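You operate a simulated robot arm through the tools that you are given. There is no shell and no other tool. Be economical: measure what you need, move in short steps, check, and stop when the job is done.

You run a simulated robot arm. Do the job below in one go: nothing can be reset, and whatever is moved stays where it is left.

## Task
Set the repair glue on the steel plate: flash the ring with the highest OWED figure till all read 0.
Fine: use the hand lamp; read the wide display before each flash; flash no other ring; fingers out from under the hood; lamp back on its stand. Set down upright: hand lamp.

The check looks at the end state, three seconds after you hand in, the way a careful person would. Anything else that was tipped, shoved, dropped, spilled or broken makes it a failure.

## Robot
A 7-joint arm with a two-finger parallel gripper on a trunk, on a base that drives. Base frame: it is fixed to the floor where the robot stands at the start and does not move with it; the origin is under the middle of the robot, x ahead of it, y to its left, z up. Units: m, degrees, N and s.
Its first joint turns from -166.0 to 166.0 degrees. Payload 3.43 kg.
The TCP is the grasp point between the finger pads, 0.03 m short of the fingertips. In the tool frame z runs along the fingers and y along their closing line. The gripper opens to 0.094 m. The fingers are 0.028 m wide and 0.01 m thick; the gripper's body (0.05 by 0.096 m) begins 0.055 m behind the TCP.
Orientation is that of the tool frame in the base frame, as [roll, pitch, yaw] about the fixed x, y, z axes, in that order (R = Rz(yaw) Ry(pitch) Rx(roll)). With the fingers straight down and closing along the base's y, the tool's x points along the base's -x, its y along +y and its z along -z.

## Interface
- The arm moves only by the tool send_rows. Its argument "steps" is a list of rows, each a list of 3 entries, a list of its own where there are three numbers: the opening in per cent of the stroke, from 0 (shut) to 100 (fully open), then the shift along the base's x, y, z in m, then the turn, a rotation vector about the base's x, y, z in degrees. In form: [[grip, [x, y, z], [ax, ay, az]], ...]. A call has 1 to 20 rows; each row shifts and turns the commanded pose from where the row before left it. A row lasts 0.2 s, in which the tool goes at most 0.05 m and 8.6 degrees; a call with a longer step from one row to the next is refused whole, and so is a gripper value outside its range. Where a pose cannot be reached the arm comes as near as it can. A force on the tool above 40 N (or 10 N above the force at the start of the call, whichever is more), or a blocked arm, ends the call early, and 0.2 s more pass. Each finger travels about 0.045 m/s and halts on what it meets, pressing with about 42 N; the grip force reading is that of the motor and also rises with nothing between the fingers. The clock runs only during rows and for 0.2 s after the last one: add rows that do not move to give the fingers time. The reply holds the time, the measured pose of the TCP, the force on the tool along the base axes, the opening and the grip force, in the units named above and with some noise, with the torque about the TCP (base axes, N m) and any sound that the robot's microphone picked up, and new pictures: "views" is both (left out), scene, wrist or none.
- Cameras (640 x 400 px; columns grow to the right, rows downward): "scene" is now at [0.4595, 0.2546, 1.4299]; the picture's right is [0.96, -0.29, 0.00], its down [-0.27, -0.86, -0.44] and it looks along [0.13, 0.42, -0.90] (base axes); focal length 214 px, centre (320, 200). "wrist" rides on the gripper at [0.076, 0.014, -0.103] in the tool frame; the picture's right is [-0.18, 0.98, 0.00], its down [-0.75, -0.14, -0.64] and it looks along [-0.63, -0.12, 0.77] (tool axes); focal length 243 px, centre (320, 200).
- lift_body(by): slides the trunk up (or, below 0, down) by that many m; the arm and the scene camera ride with it, the base frame stays. It gives what a move gives, with no picture.
- steer(legs): drives the robot by 1 to 6 legs, each [ahead, left, turn to the left] in m, m and degrees, along the robot's own axes; the way and the turn of a leg run together, so that a leg with both is an arc; at most 1.5 m and 180 degrees a leg. The arm and the cameras ride along, it lands a little off, and it stops where it bumps. It gives what a move gives, and a new picture of the scene camera.
- pan_tilt(pan, tilt): turns the head with the scene camera to pan (to the left, within 103 degrees either way) and tilt (down, from -29 to 69), counted from straight ahead of the robot. It gives what a move gives, and a new picture of the scene camera.
- measure_at(camera, pixels): there is no depth. For up to 12 entries [column, row, z] of the newest picture of that camera ("zoom" is the newest enlarged one), the place [x, y] in the base frame at which the ray of that pixel passes the height z, good to about 0.003 m. It takes no simulated time.
- close_up(camera, box): a new picture of the part [left, top, right, bottom] of that camera's present view, enlarged. It takes no simulated time.
- hand_in(): hands the job in; it is judged then, once.

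Work in short steps. Measure before you move; look again where a grasp or a placing could have gone wrong, and mend it. You have 80 turns and 260 pictures in all, those below and enlarged ones among them. Open the gripper and draw the arm clear of the work before you hand the job in, unless the task says otherwise; then end with one line.

The tools are called by a JSON object that holds its "api" and its "payload". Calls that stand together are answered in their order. send_rows: Moves the arm, as the interface text tells. Its arguments: {"type":"object","properties":{"steps":{"type":"array"},"views":{"type":"string","enum":["both","scene","wrist","none"]}},"required":["steps"]} The other tools are called the same way: lift_body (by) slides the trunk up or down; steer (legs) drives the base; pan_tilt (pan, tilt) turns the head that bears the scene camera; measure_at (camera, pixels) gives the place at which the rays of pixels pass given heights; close_up (camera, box) takes an enlarged picture of a part of a camera's view; hand_in () hands the job in.

At the start:

```text
time_s: 0.0
tool_pos: [0.3707, 0.2936, 1.2438]
tool_rot: [179.9, -0.1, -179.6]
ft_force: [0.8, 0.1, 0.0]
ft_torque: [0.03, 0.0, 0.02]
opening: 0.0941
finger_force: 0.1
trunk travel left (down, up): [-0.525, 0.085]
robot x, y, heading: [0.0027, -0.0002, -0.2]
head pan, tilt: [90.0, 68.8]
```

scene: 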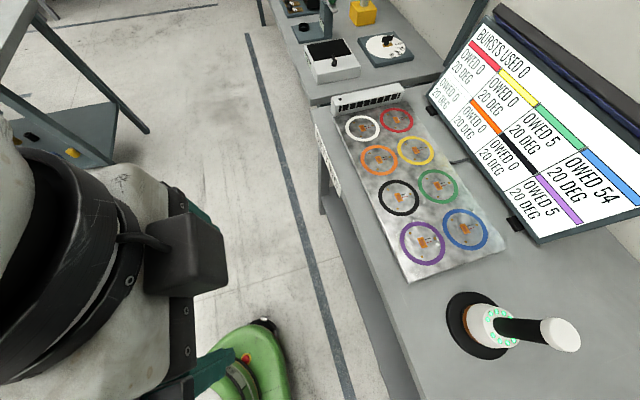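
wrist: 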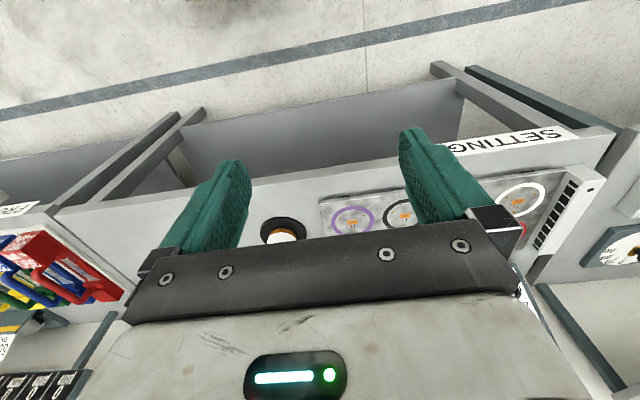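

The scene view shows the lamp at about (490,330), the ring plate, and the display (highest is blue, 54). I'll zoom in on the display, the lamp and the plate.

{"api": "close_up", "payload": {"camera": "scene", "box": [420, 10, 640, 240]}}

{"api": "close_up", "payload": {"camera": "scene", "box": [420, 270, 600, 380]}}

{"api": "close_up", "payload": {"camera": "scene", "box": [310, 70, 530, 290]}}

{"api": "measure_at", "payload": {"camera": "scene", "pixels": [[465, 229, 0.75], [422, 243, 0.75], [438, 186, 0.75], [480, 325, 0.75], [560, 335, 0.9], [363, 127, 0.75]]}}

```text
1.74 times, centred on (530, 125) of scene
```

zoom: 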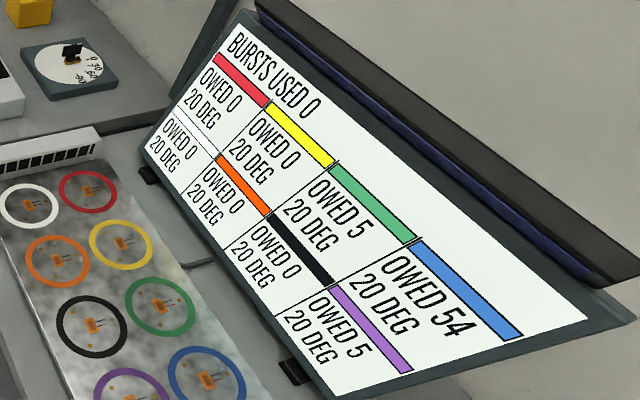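

```text
3.56 times, centred on (510, 325) of scene
```

zoom: 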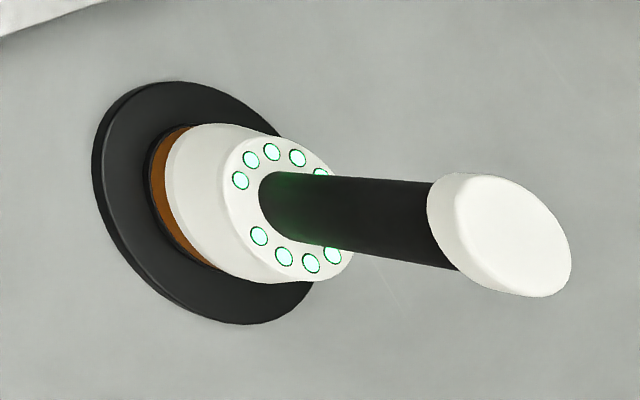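

```text
1.82 times, centred on (420, 180) of scene
```

zoom: 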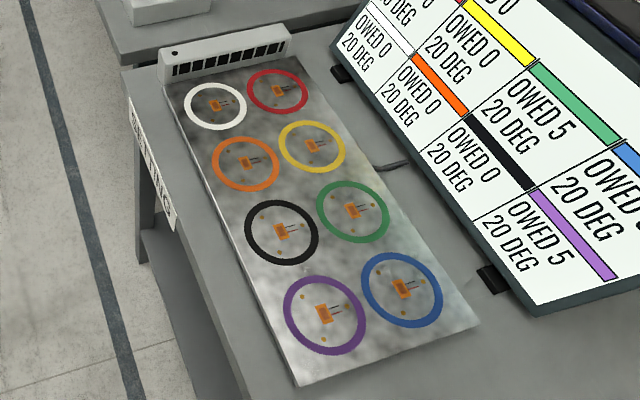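

```text
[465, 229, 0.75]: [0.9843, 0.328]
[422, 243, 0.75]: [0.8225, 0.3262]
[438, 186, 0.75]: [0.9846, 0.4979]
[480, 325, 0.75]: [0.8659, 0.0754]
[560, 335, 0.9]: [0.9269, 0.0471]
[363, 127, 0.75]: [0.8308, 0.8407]
```

Blue is the highest at 54, with green and purple at 5. Next I cross-check the table height with the wrist camera.

{"api": "measure_at", "payload": {"camera": "wrist", "pixels": [[352, 220, 0.75], [352, 220, 0.7], [352, 220, 0.8], [518, 201, 0.75], [518, 201, 0.8]]}}

{"api": "measure_at", "payload": {"camera": "scene", "pixels": [[422, 243, 0.75], [422, 243, 0.7], [422, 243, 0.8], [363, 127, 0.75], [363, 127, 0.8], [363, 127, 0.7]]}}

{"api": "close_up", "payload": {"camera": "wrist", "box": [240, 160, 400, 260]}}

{"api": "pan_tilt", "payload": {"pan": 10, "tilt": 45}}

```text
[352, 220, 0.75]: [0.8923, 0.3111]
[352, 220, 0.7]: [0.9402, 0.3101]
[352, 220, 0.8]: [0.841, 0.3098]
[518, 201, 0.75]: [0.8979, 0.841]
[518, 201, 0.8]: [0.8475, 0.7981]
```

```text
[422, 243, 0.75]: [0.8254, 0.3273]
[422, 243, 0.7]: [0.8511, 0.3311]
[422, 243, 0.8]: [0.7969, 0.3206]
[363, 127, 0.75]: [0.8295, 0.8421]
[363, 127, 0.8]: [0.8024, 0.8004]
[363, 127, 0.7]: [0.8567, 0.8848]
```

```text
4.00 times, centred on (320, 210) of wrist
```

zoom: 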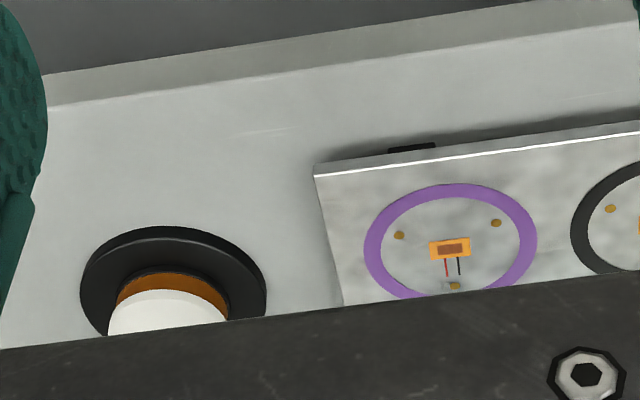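

```text
time_s: 1.5
tool_pos: [0.37, 0.2938, 1.2424]
tool_rot: [180.0, 0.0, -179.6]
ft_force: [-0.2, 0.2, 0.0]
ft_torque: [-0.01, 0.03, 0.0]
opening: 0.0941
finger_force: 0.0
trunk travel left (down, up): [-0.525, 0.085]
robot x, y, heading: [-0.003, 0.0006, 0.1]
head pan, tilt: [10.0, 45.0]
```

scene: 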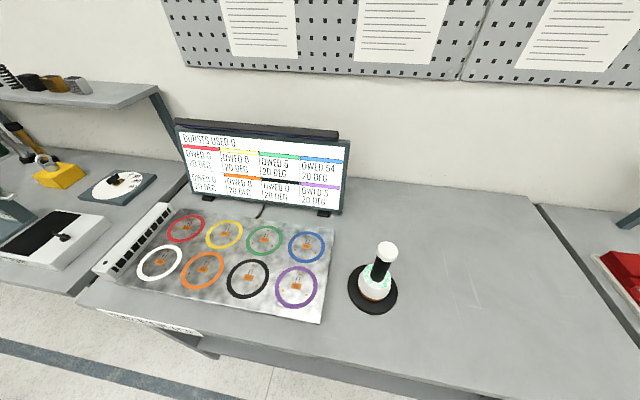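

The two cameras triangulate the plate at about z 0.89. I check that with this new view and zoom in on the lamp and the wall notes.

{"api": "measure_at", "payload": {"camera": "scene", "pixels": [[296, 287, 0.89], [296, 287, 0.86], [160, 263, 0.89], [160, 263, 0.86], [373, 288, 0.89], [373, 288, 0.86], [386, 252, 1.0], [386, 252, 1.05]]}}

{"api": "close_up", "payload": {"camera": "scene", "box": [320, 220, 440, 320]}}

{"api": "close_up", "payload": {"camera": "scene", "box": [200, 0, 460, 80]}}

{"api": "pan_tilt", "payload": {"pan": 0, "tilt": 20}}

```text
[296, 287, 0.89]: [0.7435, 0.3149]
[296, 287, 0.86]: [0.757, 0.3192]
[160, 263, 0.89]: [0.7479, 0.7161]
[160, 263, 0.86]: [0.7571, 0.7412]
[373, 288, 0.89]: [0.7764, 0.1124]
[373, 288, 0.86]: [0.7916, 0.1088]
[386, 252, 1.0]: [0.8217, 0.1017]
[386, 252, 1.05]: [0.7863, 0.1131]
```

```text
4.00 times, centred on (380, 270) of scene
```

zoom: 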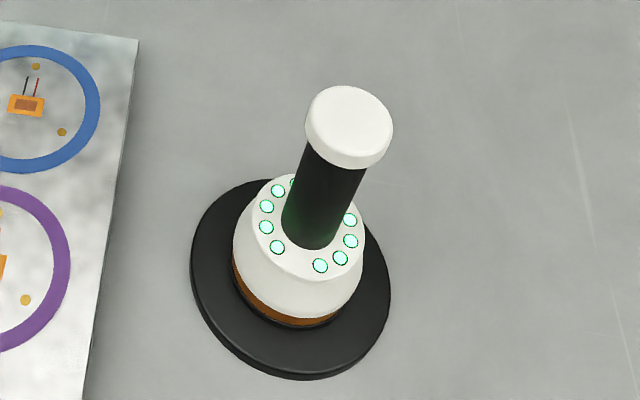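

```text
2.46 times, centred on (330, 40) of scene
```

zoom: 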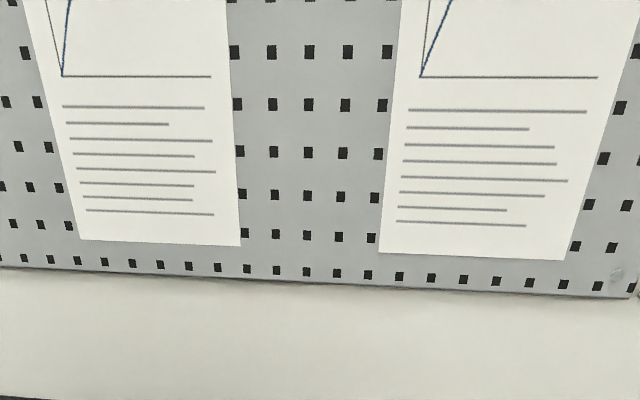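

```text
time_s: 2.4
tool_pos: [0.3697, 0.2924, 1.2424]
tool_rot: [-180.0, 0.0, -179.5]
ft_force: [-0.8, 0.2, 0.3]
ft_torque: [-0.01, 0.02, 0.02]
opening: 0.0942
finger_force: 0.0
trunk travel left (down, up): [-0.525, 0.085]
robot x, y, heading: [-0.0012, -0.0028, -0.0]
head pan, tilt: [0.0, 20.0]
```

scene: 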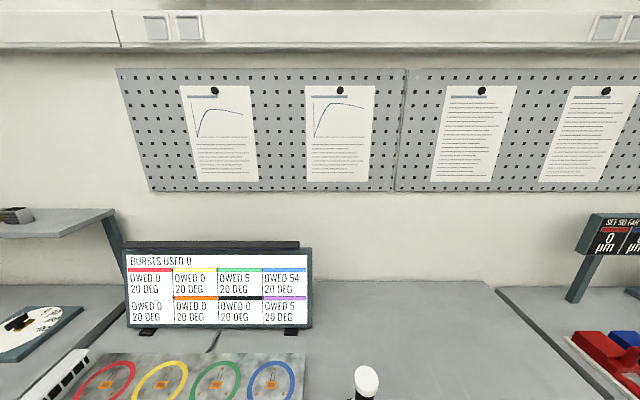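

Geometry: plate top z≈0.89, blue ring ≈(0.876,0.313), lamp axis ≈(0.786,0.111), cap top ≈1.05. I move the arm near the lamp to inspect it with the wrist camera, and aim the head at lamp and display.

{"api": "send_rows", "payload": {"steps": [[100, [0.03, -0.026, 0], [0, 0, 0]], [100, [0.03, -0.026, 0], [0, 0, 0]], [100, [0.03, -0.026, 0], [0, 0, 0]], [100, [0.03, -0.026, 0], [0, 0, 0]], [100, [0.03, -0.026, 0], [0, 0, 0]], [100, [0.03, -0.026, 0], [0, 0, 0]], [100, [0.03, -0.026, 0], [0, 0, 0]]], "views": "wrist"}}

{"api": "pan_tilt", "payload": {"pan": 10, "tilt": 40}}

```text
time_s: 3.0
tool_pos: [0.418, 0.2529, 1.2436]
tool_rot: [-180.0, -0.1, -178.8]
ft_force: [1.0, 2.8, -0.2]
ft_torque: [-0.22, 0.12, 0.03]
opening: 0.0942
finger_force: 0.0
trunk travel left (down, up): [-0.525, 0.085]
robot x, y, heading: [-0.002, -0.0008, -0.1]
head pan, tilt: [0.0, 20.0]
stopped in row 2: the force on the tool passed its limit at 141 N (the readings are from after the stop); the commanded pose is now the measured one
```

wrist: 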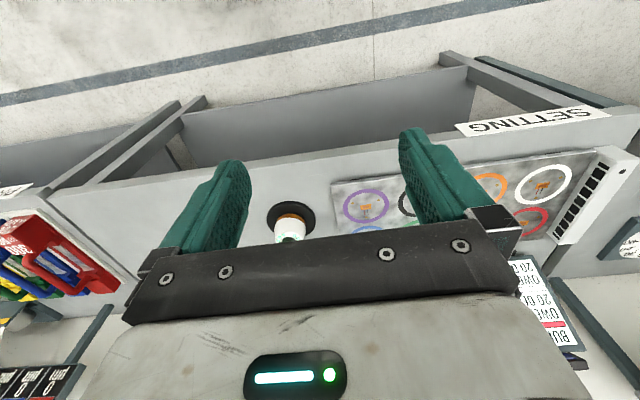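

```text
time_s: 3.8
tool_pos: [0.4187, 0.2517, 1.243]
tool_rot: [-180.0, -0.2, -178.7]
ft_force: [-6.7, 16.2, -5.9]
ft_torque: [-1.89, -0.88, -0.2]
opening: 0.0941
finger_force: 0.0
trunk travel left (down, up): [-0.525, 0.085]
robot x, y, heading: [0.0004, 0.0009, 0.1]
head pan, tilt: [10.0, 40.0]
```

scene: 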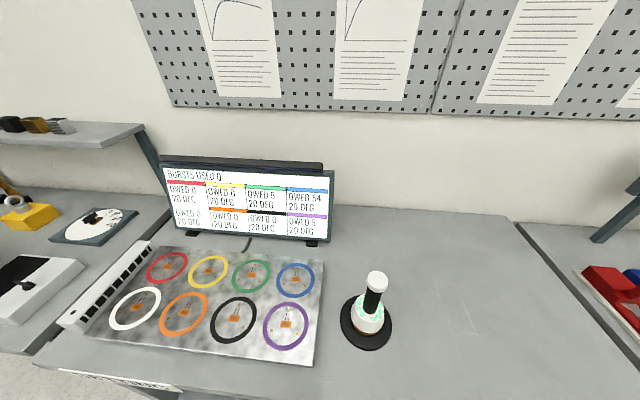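

The arm stopped against something (force +y, −x), probably the robot's own head structure. I back off the way I came and look around at what's near the arm.

{"api": "send_rows", "payload": {"steps": [[100, [-0.025, 0.02, 0], [0, 0, 0]], [100, [-0.024, 0.022, 0], [0, 0, 0]]], "views": "none"}}

{"api": "pan_tilt", "payload": {"pan": 60, "tilt": 69}}

{"api": "pan_tilt", "payload": {"pan": -60, "tilt": 69}}

```text
time_s: 4.4
tool_pos: [0.3713, 0.2938, 1.2433]
tool_rot: [-180.0, -0.4, -178.9]
ft_force: [-0.2, -0.1, -0.4]
ft_torque: [-0.02, 0.01, -0.04]
opening: 0.0941
finger_force: 0.0
trunk travel left (down, up): [-0.525, 0.085]
robot x, y, heading: [-0.0026, -0.0022, -0.1]
head pan, tilt: [10.0, 40.0]
```

```text
time_s: 5.6
tool_pos: [0.371, 0.2936, 1.244]
tool_rot: [180.0, -0.2, -178.8]
ft_force: [-0.3, 0.1, -1.0]
ft_torque: [-0.02, 0.02, 0.01]
opening: 0.0941
finger_force: 0.1
trunk travel left (down, up): [-0.525, 0.085]
robot x, y, heading: [0.0013, 0.0015, -0.1]
head pan, tilt: [60.0, 68.8]
```

scene: 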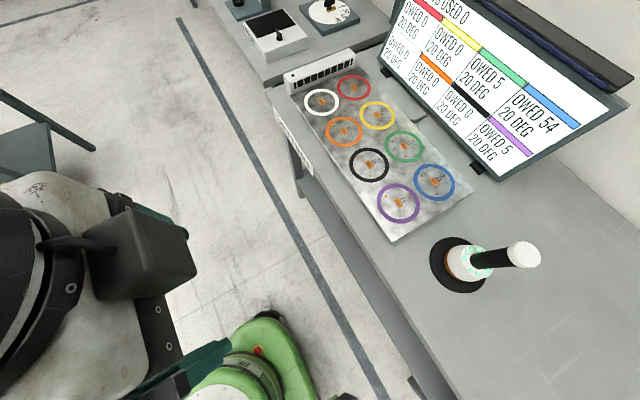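

```text
time_s: 7.6
tool_pos: [0.3702, 0.2933, 1.2434]
tool_rot: [180.0, -0.2, -178.8]
ft_force: [0.5, -0.3, 0.0]
ft_torque: [0.0, -0.01, 0.02]
opening: 0.0941
finger_force: 0.1
trunk travel left (down, up): [-0.525, 0.085]
robot x, y, heading: [0.0022, 0.0008, 0.1]
head pan, tilt: [-60.0, 68.8]
```

scene: 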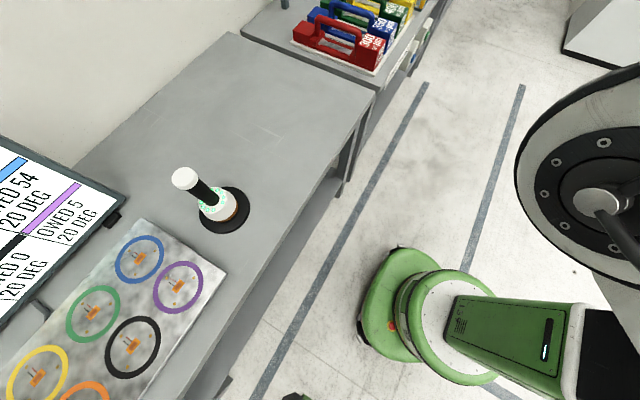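

To find where the head itself sits, I triangulate the scene camera's own position from rays at two heights.

{"api": "measure_at", "payload": {"camera": "scene", "pixels": [[5, 5, 1.2], [5, 5, 0.4], [635, 5, 1.2], [635, 5, 0.4], [5, 395, 1.2], [5, 395, 0.4], [635, 395, 1.2], [635, 395, 0.4]]}}

{"api": "pan_tilt", "payload": {"pan": -100, "tilt": 30}}

{"api": "pan_tilt", "payload": {"pan": 103, "tilt": 10}}

{"api": "measure_at", "payload": {"camera": "scene", "pixels": [[5, 395, 1.2], [5, 395, 0.4], [635, 395, 1.2], [635, 395, 0.4]]}}

```text
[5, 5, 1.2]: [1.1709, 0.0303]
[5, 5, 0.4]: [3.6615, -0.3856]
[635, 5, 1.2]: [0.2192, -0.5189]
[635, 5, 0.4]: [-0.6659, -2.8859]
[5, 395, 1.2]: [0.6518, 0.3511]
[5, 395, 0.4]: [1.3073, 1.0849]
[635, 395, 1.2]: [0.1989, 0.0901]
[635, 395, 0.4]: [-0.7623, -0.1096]
```

```text
time_s: 8.7
tool_pos: [0.3707, 0.2934, 1.2436]
tool_rot: [180.0, -0.3, -178.9]
ft_force: [0.6, -0.2, 0.5]
ft_torque: [0.0, 0.0, 0.0]
opening: 0.0938
finger_force: 0.0
trunk travel left (down, up): [-0.525, 0.085]
robot x, y, heading: [0.0008, -0.0013, -0.1]
head pan, tilt: [-100.0, 30.0]
```

scene: 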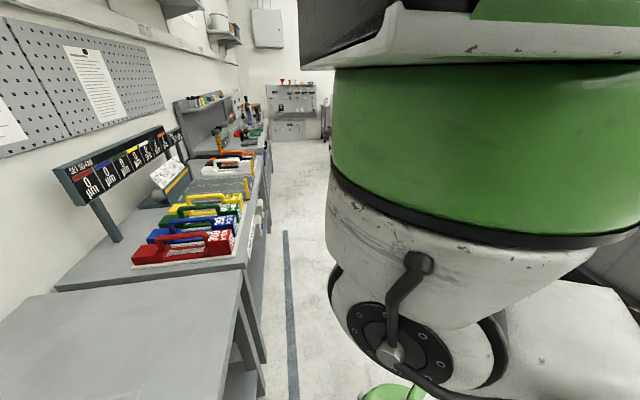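

```text
time_s: 11.7
tool_pos: [0.3683, 0.2941, 1.2433]
tool_rot: [180.0, -0.1, -178.4]
ft_force: [-0.8, 0.6, -0.2]
ft_torque: [0.01, 0.01, 0.01]
opening: 0.0941
finger_force: 0.0
trunk travel left (down, up): [-0.525, 0.085]
robot x, y, heading: [-0.0025, -0.0023, -0.2]
head pan, tilt: [103.0, 10.0]
```

scene: 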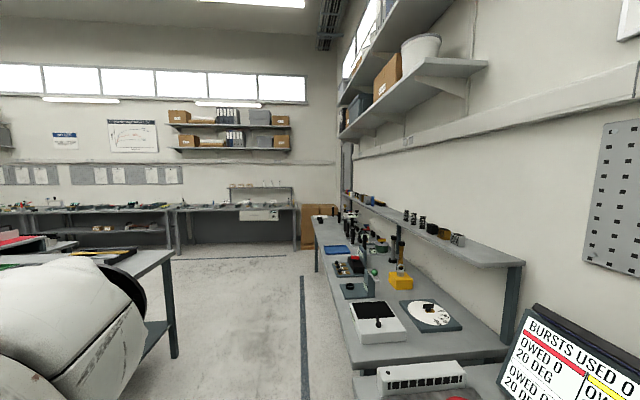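

```text
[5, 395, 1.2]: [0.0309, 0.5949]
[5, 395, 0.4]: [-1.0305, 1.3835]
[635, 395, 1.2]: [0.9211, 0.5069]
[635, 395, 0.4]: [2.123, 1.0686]
```

The head hangs at about (0.45,0.20), right beside the gripper, so it blocks the arm from swinging right. I'll turn the robot 50° right in place; the lamp and blue ring then lie to its left, clear of the head.

{"api": "steer", "payload": {"legs": [[0, 0, -50]]}}

{"api": "pan_tilt", "payload": {"pan": 85, "tilt": 35}}

```text
time_s: 14.3
tool_pos: [0.4633, -0.0862, 1.2425]
tool_rot: [-179.8, -0.2, 132.4]
ft_force: [0.0, 0.2, 0.1]
ft_torque: [-0.02, -0.03, 0.0]
opening: 0.0942
finger_force: 0.1
trunk travel left (down, up): [-0.525, 0.085]
robot x, y, heading: [0.0014, 0.0013, -49.0]
head pan, tilt: [103.0, 10.0]
```

scene: 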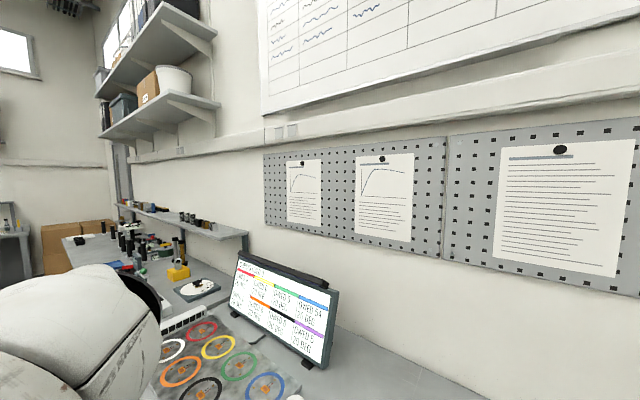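

```text
time_s: 15.2
tool_pos: [0.4646, -0.0859, 1.2397]
tool_rot: [-179.9, -0.8, 132.5]
ft_force: [-0.3, 0.5, 0.3]
ft_torque: [0.03, 0.02, 0.01]
opening: 0.094
finger_force: 0.0
trunk travel left (down, up): [-0.525, 0.085]
robot x, y, heading: [-0.0012, 0.0049, -49.2]
head pan, tilt: [85.0, 35.0]
```

scene: 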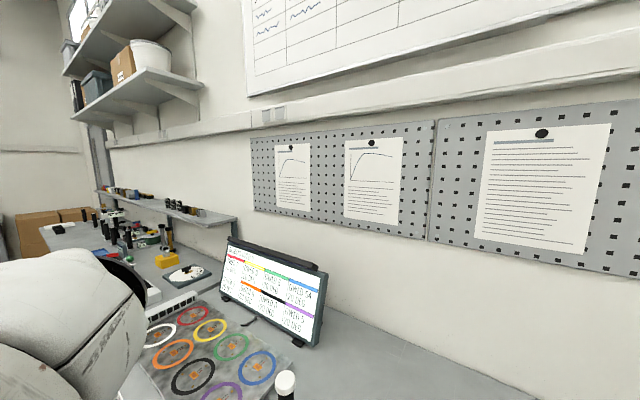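

The arm is on the lamp side of the head now. I move the tool toward the lamp, keeping it high, for a look with the wrist camera.

{"api": "send_rows", "payload": {"steps": [[100, [0.0, 0.04, 0], [0, 0, 0]], [100, [0.01, 0.04, 0], [0, 0, 0]], [100, [0.03, 0.03, 0], [0, 0, 0]], [100, [0.03, 0.03, 0], [0, 0, 0]], [100, [0.03, 0.0, 0], [0, 0, 0]], [100, [0.03, 0.0, 0], [0, 0, 0]], [100, [0, 0.0, 0], [0, 0, 0]]], "views": "both"}}

```text
time_s: 16.8
tool_pos: [0.5938, 0.0525, 1.2436]
tool_rot: [-179.9, -0.1, 132.4]
ft_force: [-0.2, -0.2, -1.0]
ft_torque: [-0.04, 0.0, -0.02]
opening: 0.0939
finger_force: 0.2
trunk travel left (down, up): [-0.525, 0.085]
robot x, y, heading: [0.002, -0.0018, -49.0]
head pan, tilt: [85.0, 35.0]
```

scene: 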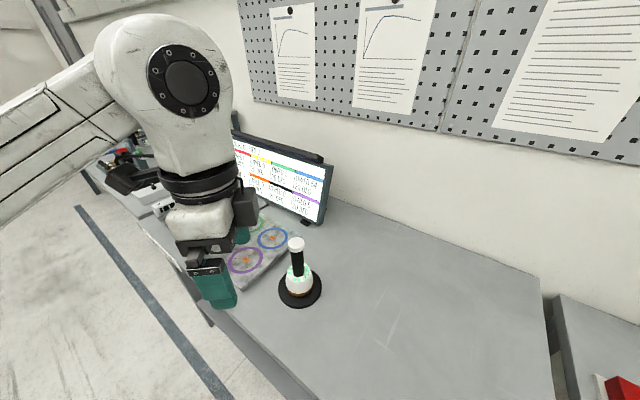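
wrist: 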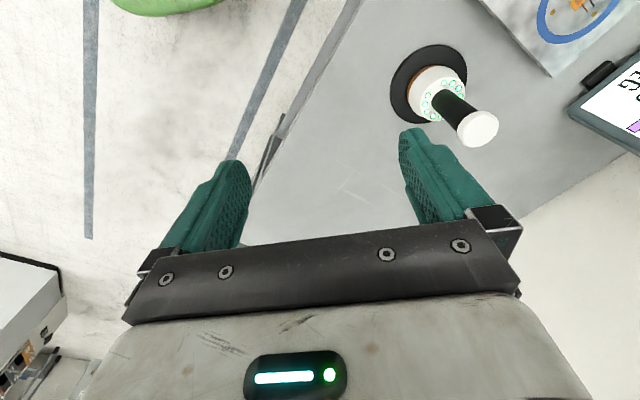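

Free motion now, and both cameras see the lamp. I zoom on it in both views to get its dimensions.

{"api": "close_up", "payload": {"camera": "wrist", "box": [370, 30, 530, 170]}}

{"api": "close_up", "payload": {"camera": "scene", "box": [250, 220, 350, 320]}}

{"api": "measure_at", "payload": {"camera": "scene", "pixels": [[300, 288, 0.88], [297, 242, 1.05], [297, 242, 1.1], [273, 237, 0.89], [246, 260, 0.89], [322, 289, 0.885], [278, 289, 0.885]]}}

{"api": "measure_at", "payload": {"camera": "wrist", "pixels": [[429, 84, 0.88], [480, 128, 1.05], [480, 128, 1.1], [391, 88, 0.885], [467, 80, 0.885]]}}

```text
2.86 times, centred on (450, 100) of wrist
```

zoom: 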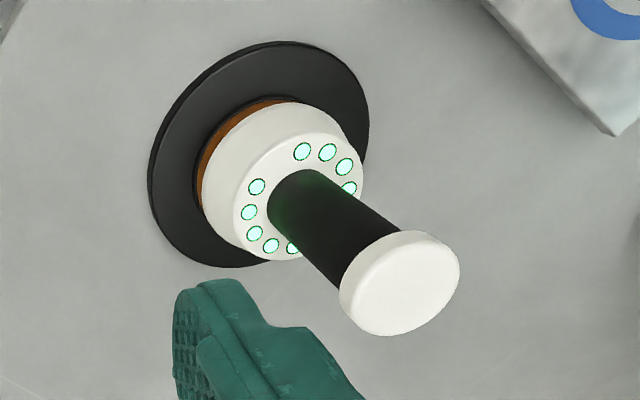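

```text
4.00 times, centred on (300, 270) of scene
```

zoom: 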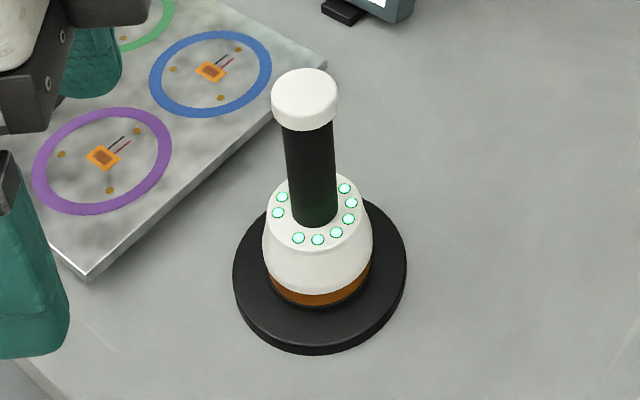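

```text
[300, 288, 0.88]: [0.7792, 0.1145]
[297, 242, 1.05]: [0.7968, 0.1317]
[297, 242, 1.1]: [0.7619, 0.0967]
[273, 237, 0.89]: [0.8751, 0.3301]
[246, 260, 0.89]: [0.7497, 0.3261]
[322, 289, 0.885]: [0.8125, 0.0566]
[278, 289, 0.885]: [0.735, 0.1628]
```

```text
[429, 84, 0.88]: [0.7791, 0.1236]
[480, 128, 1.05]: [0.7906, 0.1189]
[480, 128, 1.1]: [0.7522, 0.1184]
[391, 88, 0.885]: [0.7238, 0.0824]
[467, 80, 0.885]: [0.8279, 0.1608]
```

Lamp axis ≈(0.781,0.117), cap top ≈1.06, stand radius 0.065, hood Ø≈0.08, handle Ø≈0.036. I'll take the black handle from the side with a tilted tool, so first I yaw +56° and then pitch the fingers up toward +x.

{"api": "send_rows", "payload": {"steps": [[100, [0.0, 0.01, 0], [0, 0, 8]], [100, [0.0, 0.01, 0], [0, 0, 8]], [100, [0.0, 0.01, 0], [0, 0, 8]], [100, [0.0, 0.01, 0], [0, 0, 8]], [100, [0.0, 0.01, 0], [0, 0, 8]], [100, [0, 0.005, 0], [0, 0, 8]], [100, [0, 0, 0], [0, 0, 8]], [100, [0, 0, -0.01], [1.17, -7.91, 0]], [100, [0, 0, -0.01], [1.17, -7.91, 0]], [100, [0, 0, -0.01], [1.17, -7.91, 0]], [100, [0, 0, -0.01], [1.17, -7.91, 0]], [100, [0, 0, -0.01], [1.17, -7.91, 0]], [100, [0, 0, -0.01], [1.17, -7.91, 0]], [100, [0, 0, -0.01], [1.17, -7.91, 0]], [100, [0, 0, -0.01], [1.17, -7.91, 0]], [100, [0, 0, 0], [0, 0, 0]]], "views": "both"}}

```text
time_s: 20.2
tool_pos: [0.5942, 0.1091, 1.1628]
tool_rot: [179.9, 63.8, -171.8]
ft_force: [0.9, -0.9, 0.1]
ft_torque: [-0.01, -0.04, 0.02]
opening: 0.094
finger_force: 0.1
trunk travel left (down, up): [-0.525, 0.085]
robot x, y, heading: [-0.002, 0.0004, -49.3]
head pan, tilt: [85.0, 35.0]
```

scene: 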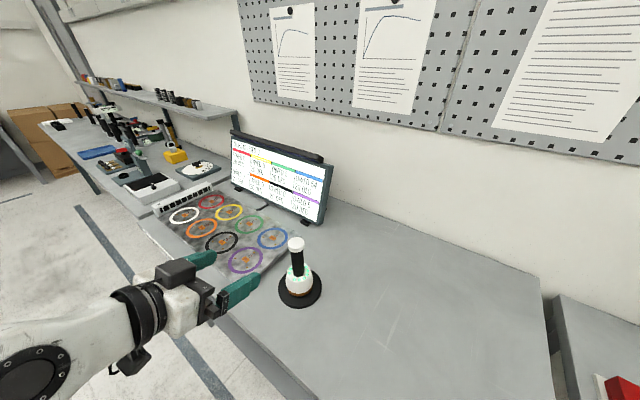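
wrist: 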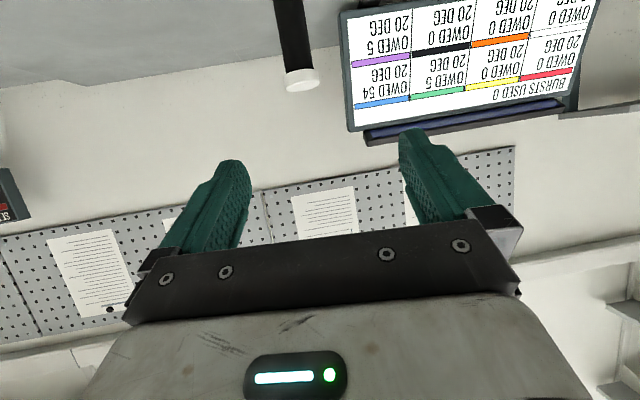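

Orientation is right and the path is clear. I lower to handle height at a standoff, aligned so that the tool's forward line (azimuth 8°) passes through the lamp axis.

{"api": "send_rows", "payload": {"steps": [[100, [0.005, -0.004, -0.04], [0, 0, 0]], [100, [0.005, -0.004, -0.04], [0, 0, 0]], [100, [0.01, -0.005, -0.04], [0, 0, 0]], [100, [0.01, -0.003, -0.04], [0, 0, 0]], [100, [0.0, 0.0, 0], [0, 0, 0]]], "views": "both"}}

{"api": "close_up", "payload": {"camera": "scene", "box": [190, 220, 350, 320]}}

{"api": "close_up", "payload": {"camera": "wrist", "box": [200, 0, 440, 150]}}

```text
time_s: 21.4
tool_pos: [0.6237, 0.0921, 1.0029]
tool_rot: [179.9, 63.7, -171.8]
ft_force: [0.7, -0.5, -0.9]
ft_torque: [0.0, 0.01, 0.0]
opening: 0.094
finger_force: 0.2
trunk travel left (down, up): [-0.525, 0.085]
robot x, y, heading: [-0.0023, -0.0023, -49.3]
head pan, tilt: [85.0, 35.0]
```

scene: 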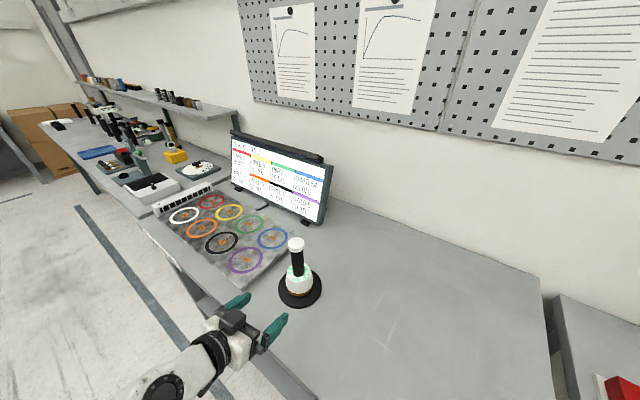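
wrist: 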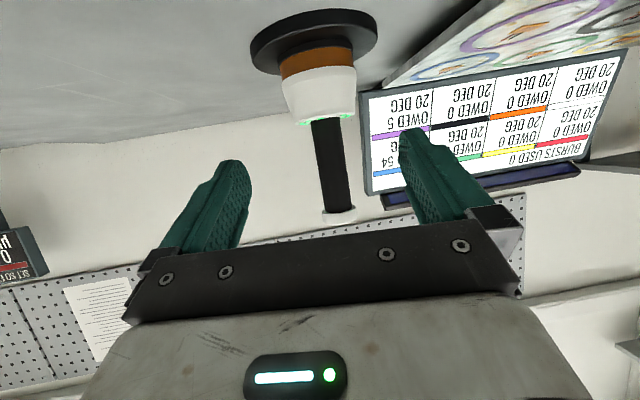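

```text
4.00 times, centred on (270, 270) of scene
```

zoom: 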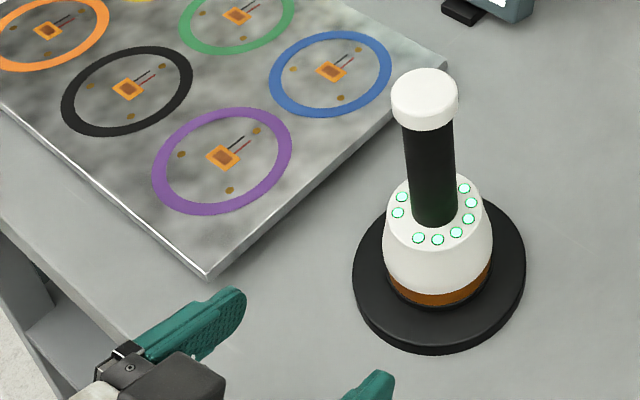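

```text
2.67 times, centred on (320, 75) of wrist
```

zoom: 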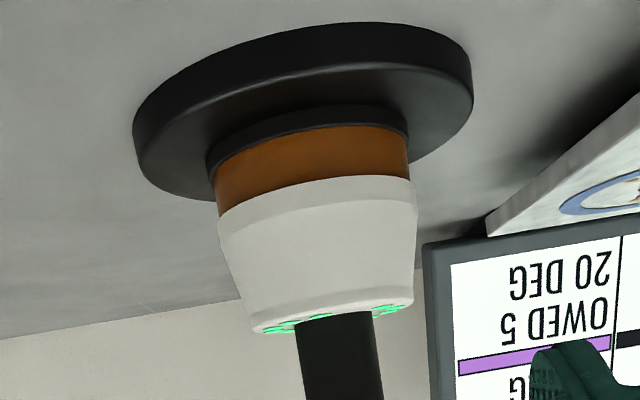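

The handle shows at (332,161), against my predicted (331,161) for perfect alignment. I advance about 0.155 m along the forward line.

{"api": "send_rows", "payload": {"steps": [[100, [0.03, 0.0043, 0], [0, 0, 0]], [100, [0.03, 0.0043, 0], [0, 0, 0]], [100, [0.03, 0.0043, 0], [0, 0, 0]], [100, [0.03, 0.0043, 0], [0, 0, 0]], [100, [0.02, 0.003, 0], [0, 0, 0]], [100, [0.013, 0.002, 0], [0, 0, 0]], [100, [0.0, 0.0, 0], [0, 0, 0]]], "views": "both"}}

{"api": "close_up", "payload": {"camera": "scene", "box": [220, 210, 380, 310]}}

```text
time_s: 23.0
tool_pos: [0.7774, 0.115, 1.0018]
tool_rot: [-180.0, 63.8, -171.6]
ft_force: [0.4, 0.0, 0.4]
ft_torque: [0.0, -0.04, 0.01]
opening: 0.0941
finger_force: 0.0
trunk travel left (down, up): [-0.525, 0.085]
robot x, y, heading: [-0.0035, -0.0007, -48.9]
head pan, tilt: [85.0, 35.0]
```

scene: 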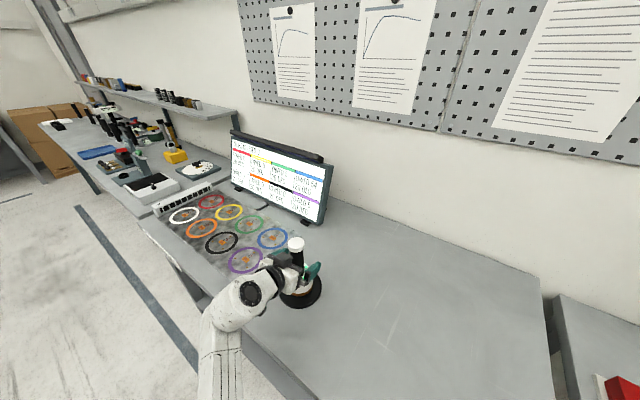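
wrist: 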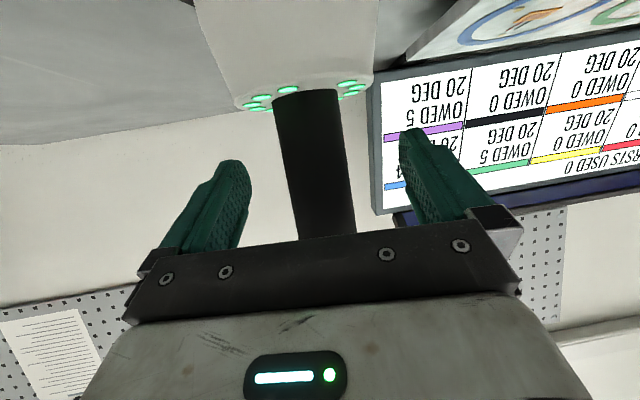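

```text
4.00 times, centred on (300, 260) of scene
```

zoom: 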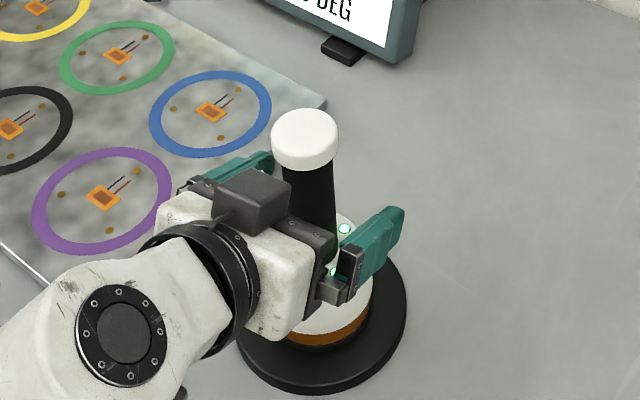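

The handle is centred (col ≈318 at the TCP row). Now I close the gripper on it.

{"api": "send_rows", "payload": {"steps": [[0, [0, 0, 0], [0, 0, 0]], [0, [0, 0, 0], [0, 0, 0]], [0, [0, 0, 0], [0, 0, 0]], [0, [0, 0, 0], [0, 0, 0]], [0, [0, 0, 0], [0, 0, 0]], [0, [0, 0, 0], [0, 0, 0]]], "views": "both"}}

{"api": "close_up", "payload": {"camera": "scene", "box": [220, 210, 380, 310]}}

```text
time_s: 24.4
tool_pos: [0.778, 0.1148, 1.001]
tool_rot: [-179.9, 63.7, -171.6]
ft_force: [0.6, -1.3, 1.4]
ft_torque: [0.02, -0.04, 0.01]
opening: 0.0366
finger_force: 41.8
trunk travel left (down, up): [-0.525, 0.085]
robot x, y, heading: [0.0016, 0.0035, -49.4]
head pan, tilt: [85.0, 35.0]
```

scene: 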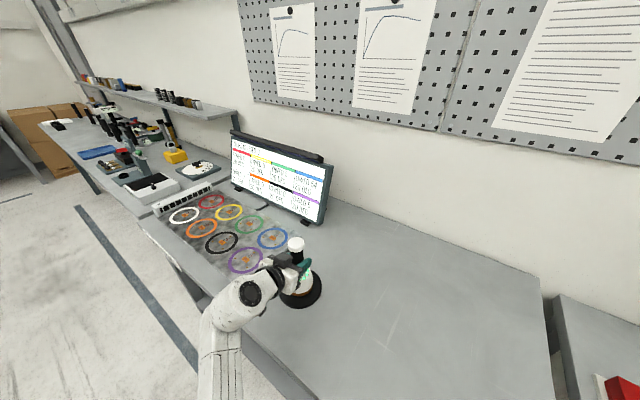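
wrist: 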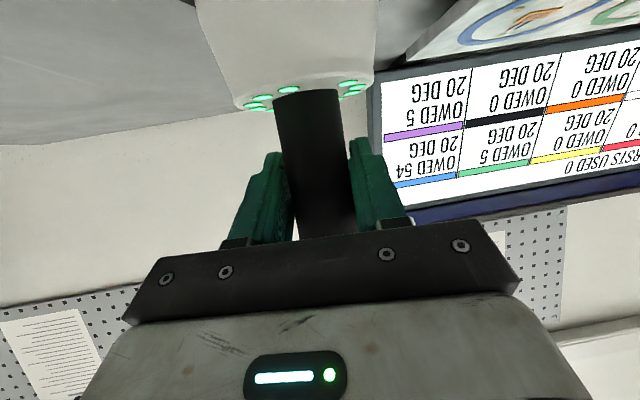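

```text
4.00 times, centred on (300, 260) of scene
```

zoom: 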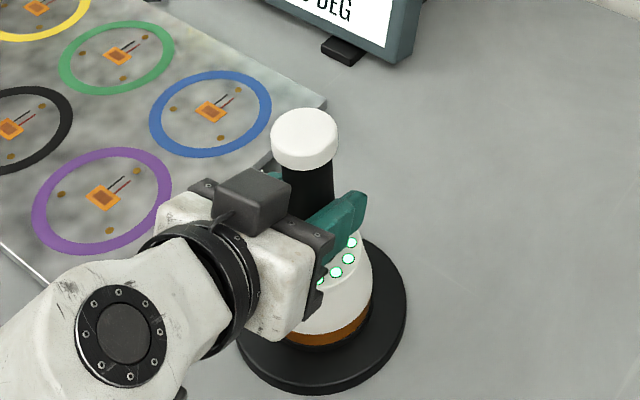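

Gripped firmly (0.0366 m, 42 N) at TCP (0.778,0.115,1.001). I lift straight up 0.08 and check that the stand stays.

{"api": "send_rows", "payload": {"steps": [[0, [0, 0, 0.01], [0, 0, 0]], [0, [0, 0, 0.02], [0, 0, 0]], [0, [0, 0, 0.025], [0, 0, 0]], [0, [0, 0, 0.025], [0, 0, 0]], [0, [0, 0, 0], [0, 0, 0]]], "views": "both"}}

{"api": "close_up", "payload": {"camera": "scene", "box": [220, 190, 380, 310]}}

```text
time_s: 25.6
tool_pos: [0.7773, 0.1171, 1.0826]
tool_rot: [-180.0, 63.7, -171.6]
ft_force: [-0.3, 0.3, -5.7]
ft_torque: [-0.01, -0.01, -0.01]
opening: 0.0365
finger_force: 42.4
trunk travel left (down, up): [-0.525, 0.085]
robot x, y, heading: [0.0006, -0.0012, -49.0]
head pan, tilt: [85.0, 35.0]
```

scene: 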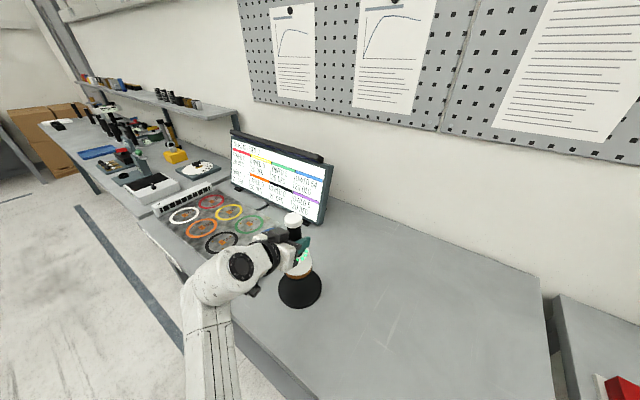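
wrist: 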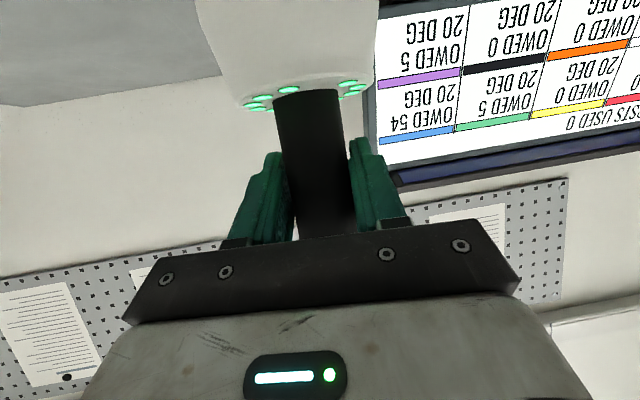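

```text
3.33 times, centred on (300, 250) of scene
```

zoom: 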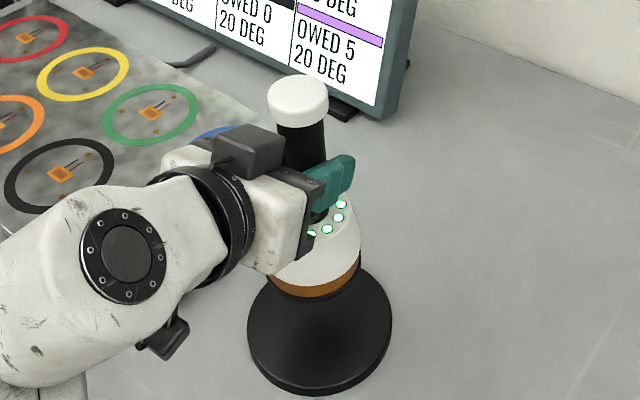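

The stand stayed put and the lamp is held upright, with owed unchanged. I carry it at this height to above the blue ring (≈0.876,0.318).

{"api": "send_rows", "payload": {"steps": [[0, [0.01, 0.025, 0.005], [0, 0, 0]], [0, [0.016, 0.035, 0], [0, 0, 0]], [0, [0.018, 0.035, 0], [0, 0, 0]], [0, [0.018, 0.035, 0], [0, 0, 0]], [0, [0.018, 0.035, 0], [0, 0, 0]], [0, [0.018, 0.035, 0], [0, 0, 0]], [0, [0, 0, 0], [0, 0, 0]]], "views": "both"}}

{"api": "close_up", "payload": {"camera": "scene", "box": [190, 160, 350, 280]}}

{"api": "measure_at", "payload": {"camera": "scene", "pixels": [[272.5, 238.5, 0.89], [245.5, 260.2, 0.89], [299, 290, 0.885]]}}

```text
time_s: 27.2
tool_pos: [0.8566, 0.2815, 1.0877]
tool_rot: [-180.0, 63.7, -171.8]
ft_force: [0.4, 0.4, -7.1]
ft_torque: [0.0, 0.03, -0.04]
opening: 0.0365
finger_force: 41.8
out of reach, approached as far as the arm can: row 6
trunk travel left (down, up): [-0.525, 0.085]
robot x, y, heading: [0.0028, -0.0004, -49.1]
head pan, tilt: [85.0, 35.0]
```

scene: 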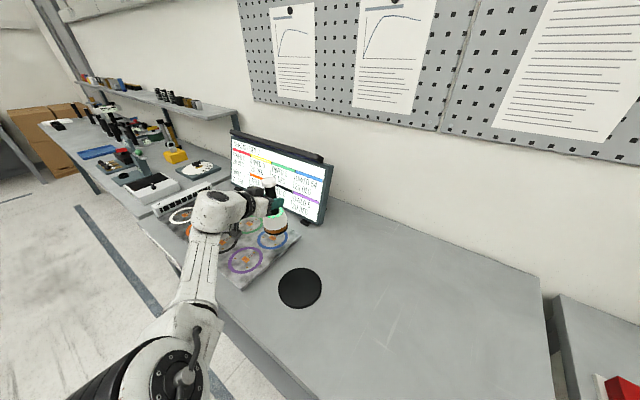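
wrist: 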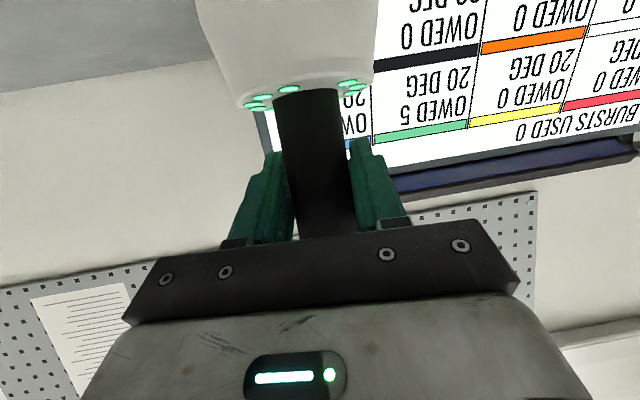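

```text
3.33 times, centred on (270, 220) of scene
```

zoom: 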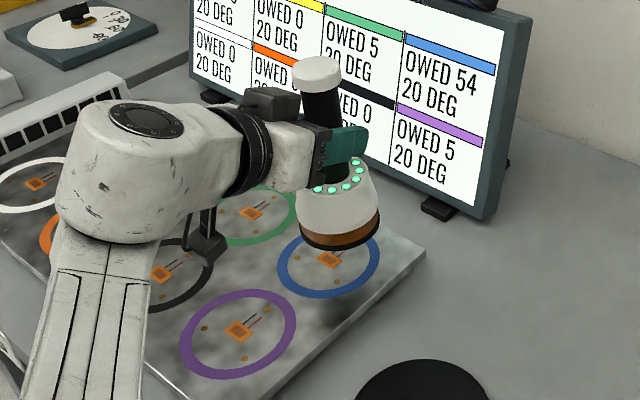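

```text
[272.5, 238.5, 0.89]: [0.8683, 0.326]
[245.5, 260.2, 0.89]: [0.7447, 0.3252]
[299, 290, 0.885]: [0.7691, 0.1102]
```

The arm ran out of reach 3–4 cm short. I pull the lamp back, then drive the base about 0.18 m along the table (+y) and 0.04 m toward it.

{"api": "send_rows", "payload": {"steps": [[0, [-0.015, -0.035, 0.005], [0, 0, 0]], [0, [-0.02, -0.035, 0.005], [0, 0, 0]], [0, [-0.025, -0.035, 0.005], [0, 0, 0]], [0, [-0.025, -0.035, 0.005], [0, 0, 0]], [0, [-0.02, -0.02, 0], [0, 0, 0]], [0, [0, 0, 0], [0, 0, 0]]], "views": "none"}}

{"api": "steer", "payload": {"legs": [[-0.11, 0.148, 0]]}}

```text
time_s: 28.6
tool_pos: [0.7526, 0.1198, 1.1078]
tool_rot: [180.0, 63.7, -171.6]
ft_force: [-0.3, 0.6, -4.6]
ft_torque: [-0.03, 0.05, -0.02]
opening: 0.0368
finger_force: 41.8
trunk travel left (down, up): [-0.525, 0.085]
robot x, y, heading: [-0.0014, 0.0009, -49.3]
head pan, tilt: [85.0, 35.0]
```

```text
time_s: 30.1
tool_pos: [0.7914, 0.3056, 1.1088]
tool_rot: [-180.0, 63.7, -171.5]
ft_force: [-0.5, 0.8, -6.1]
ft_torque: [-0.04, 0.0, -0.01]
opening: 0.0365
finger_force: 42.4
trunk travel left (down, up): [-0.525, 0.085]
robot x, y, heading: [0.0405, 0.1852, -48.7]
head pan, tilt: [85.0, 35.0]
```

scene: 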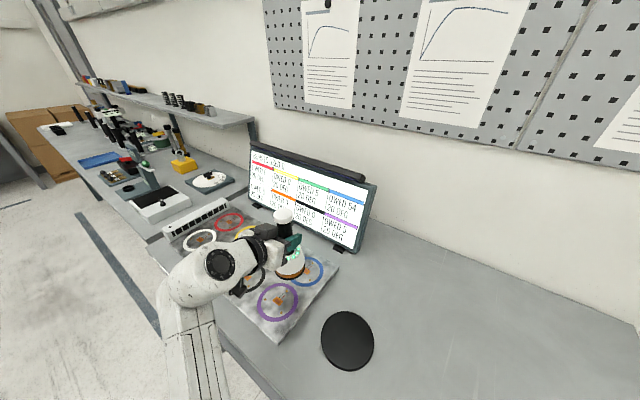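

Drive landed well. I measure the rings and the stand from this camera position before moving on.

{"api": "close_up", "payload": {"camera": "scene", "box": [230, 230, 390, 350]}}

{"api": "measure_at", "payload": {"camera": "scene", "pixels": [[305, 272, 0.89], [277, 302, 0.89], [348, 341, 0.885], [348, 341, 0.895]]}}

```text
3.33 times, centred on (310, 290) of scene
```

zoom: 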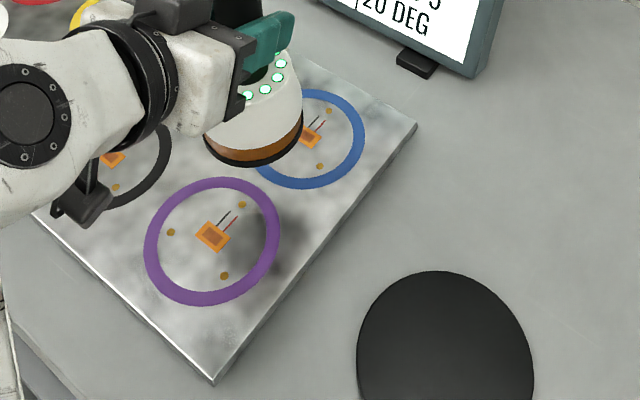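

```text
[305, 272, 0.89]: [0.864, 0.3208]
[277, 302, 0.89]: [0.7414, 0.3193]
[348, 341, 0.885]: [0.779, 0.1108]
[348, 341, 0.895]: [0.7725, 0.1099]
```

Averaged over views, blue sits at +(0.091,0.210) from the stand, so TCP target ≈(0.869,0.325). I move there and drop to about 4 cm above contact.

{"api": "send_rows", "payload": {"steps": [[0, [0.026, 0.006, 0], [0, 0, 0]], [0, [0.026, 0.006, 0], [0, 0, 0]], [0, [0.026, 0.007, 0], [0, 0, 0]], [0, [0, 0, -0.03], [0, 0, 0]], [0, [0, 0, -0.035], [0, 0, 0]], [0, [0, 0, 0], [0, 0, 0]], [0, [0, 0, 0], [0, 0, 0]]], "views": "both"}}

{"api": "close_up", "payload": {"camera": "scene", "box": [250, 220, 370, 310]}}

```text
time_s: 31.7
tool_pos: [0.87, 0.3239, 1.0441]
tool_rot: [-180.0, 63.7, -171.5]
ft_force: [0.5, 0.3, -6.6]
ft_torque: [-0.01, 0.0, 0.01]
opening: 0.0367
finger_force: 41.8
trunk travel left (down, up): [-0.525, 0.085]
robot x, y, heading: [0.0434, 0.1831, -49.3]
head pan, tilt: [85.0, 35.0]
```

scene: 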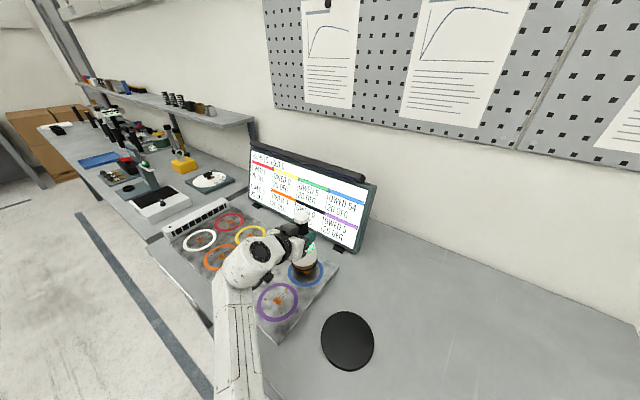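
wrist: 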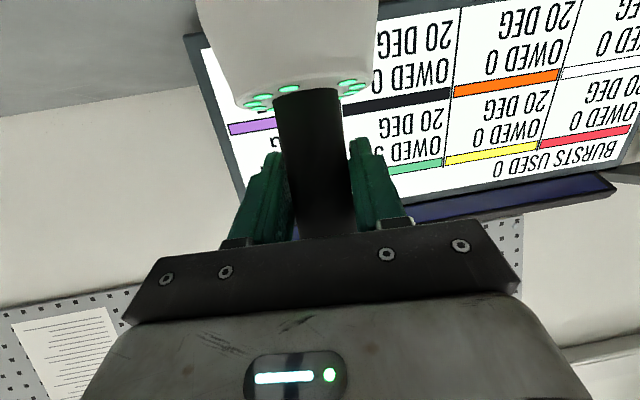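

```text
4.44 times, centred on (310, 265) of scene
```

zoom: 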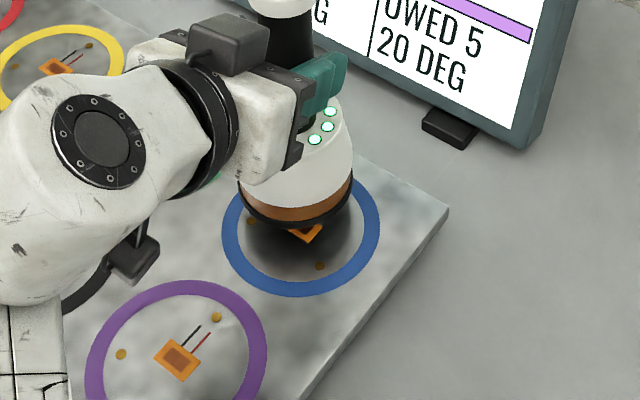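

The skirt looks nearly centred laterally over blue. I lower 2.5 cm more and check centring again.

{"api": "send_rows", "payload": {"steps": [[0, [0, 0, -0.015], [0, 0, 0]], [0, [0, 0, -0.01], [0, 0, 0]], [0, [0, 0, 0], [0, 0, 0]], [0, [0, 0, 0], [0, 0, 0]]], "views": "scene"}}

{"api": "close_up", "payload": {"camera": "scene", "box": [270, 240, 350, 300]}}

```text
time_s: 32.7
tool_pos: [0.8711, 0.3254, 1.0191]
tool_rot: [179.9, 63.8, -171.6]
ft_force: [0.7, -1.8, 0.7]
ft_torque: [0.03, 0.24, 0.06]
opening: 0.0366
finger_force: 41.8
trunk travel left (down, up): [-0.525, 0.085]
robot x, y, heading: [0.0403, 0.1827, -49.1]
head pan, tilt: [85.0, 35.0]
```

scene: 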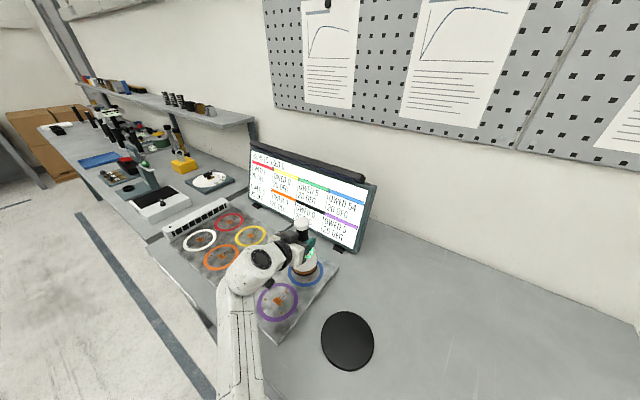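

```text
6.67 times, centred on (310, 270) of scene
```

zoom: 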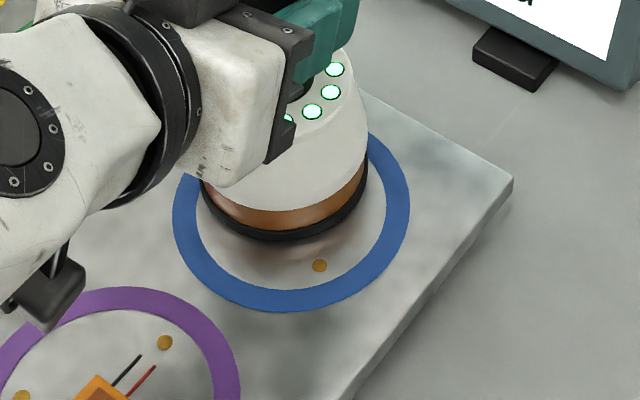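

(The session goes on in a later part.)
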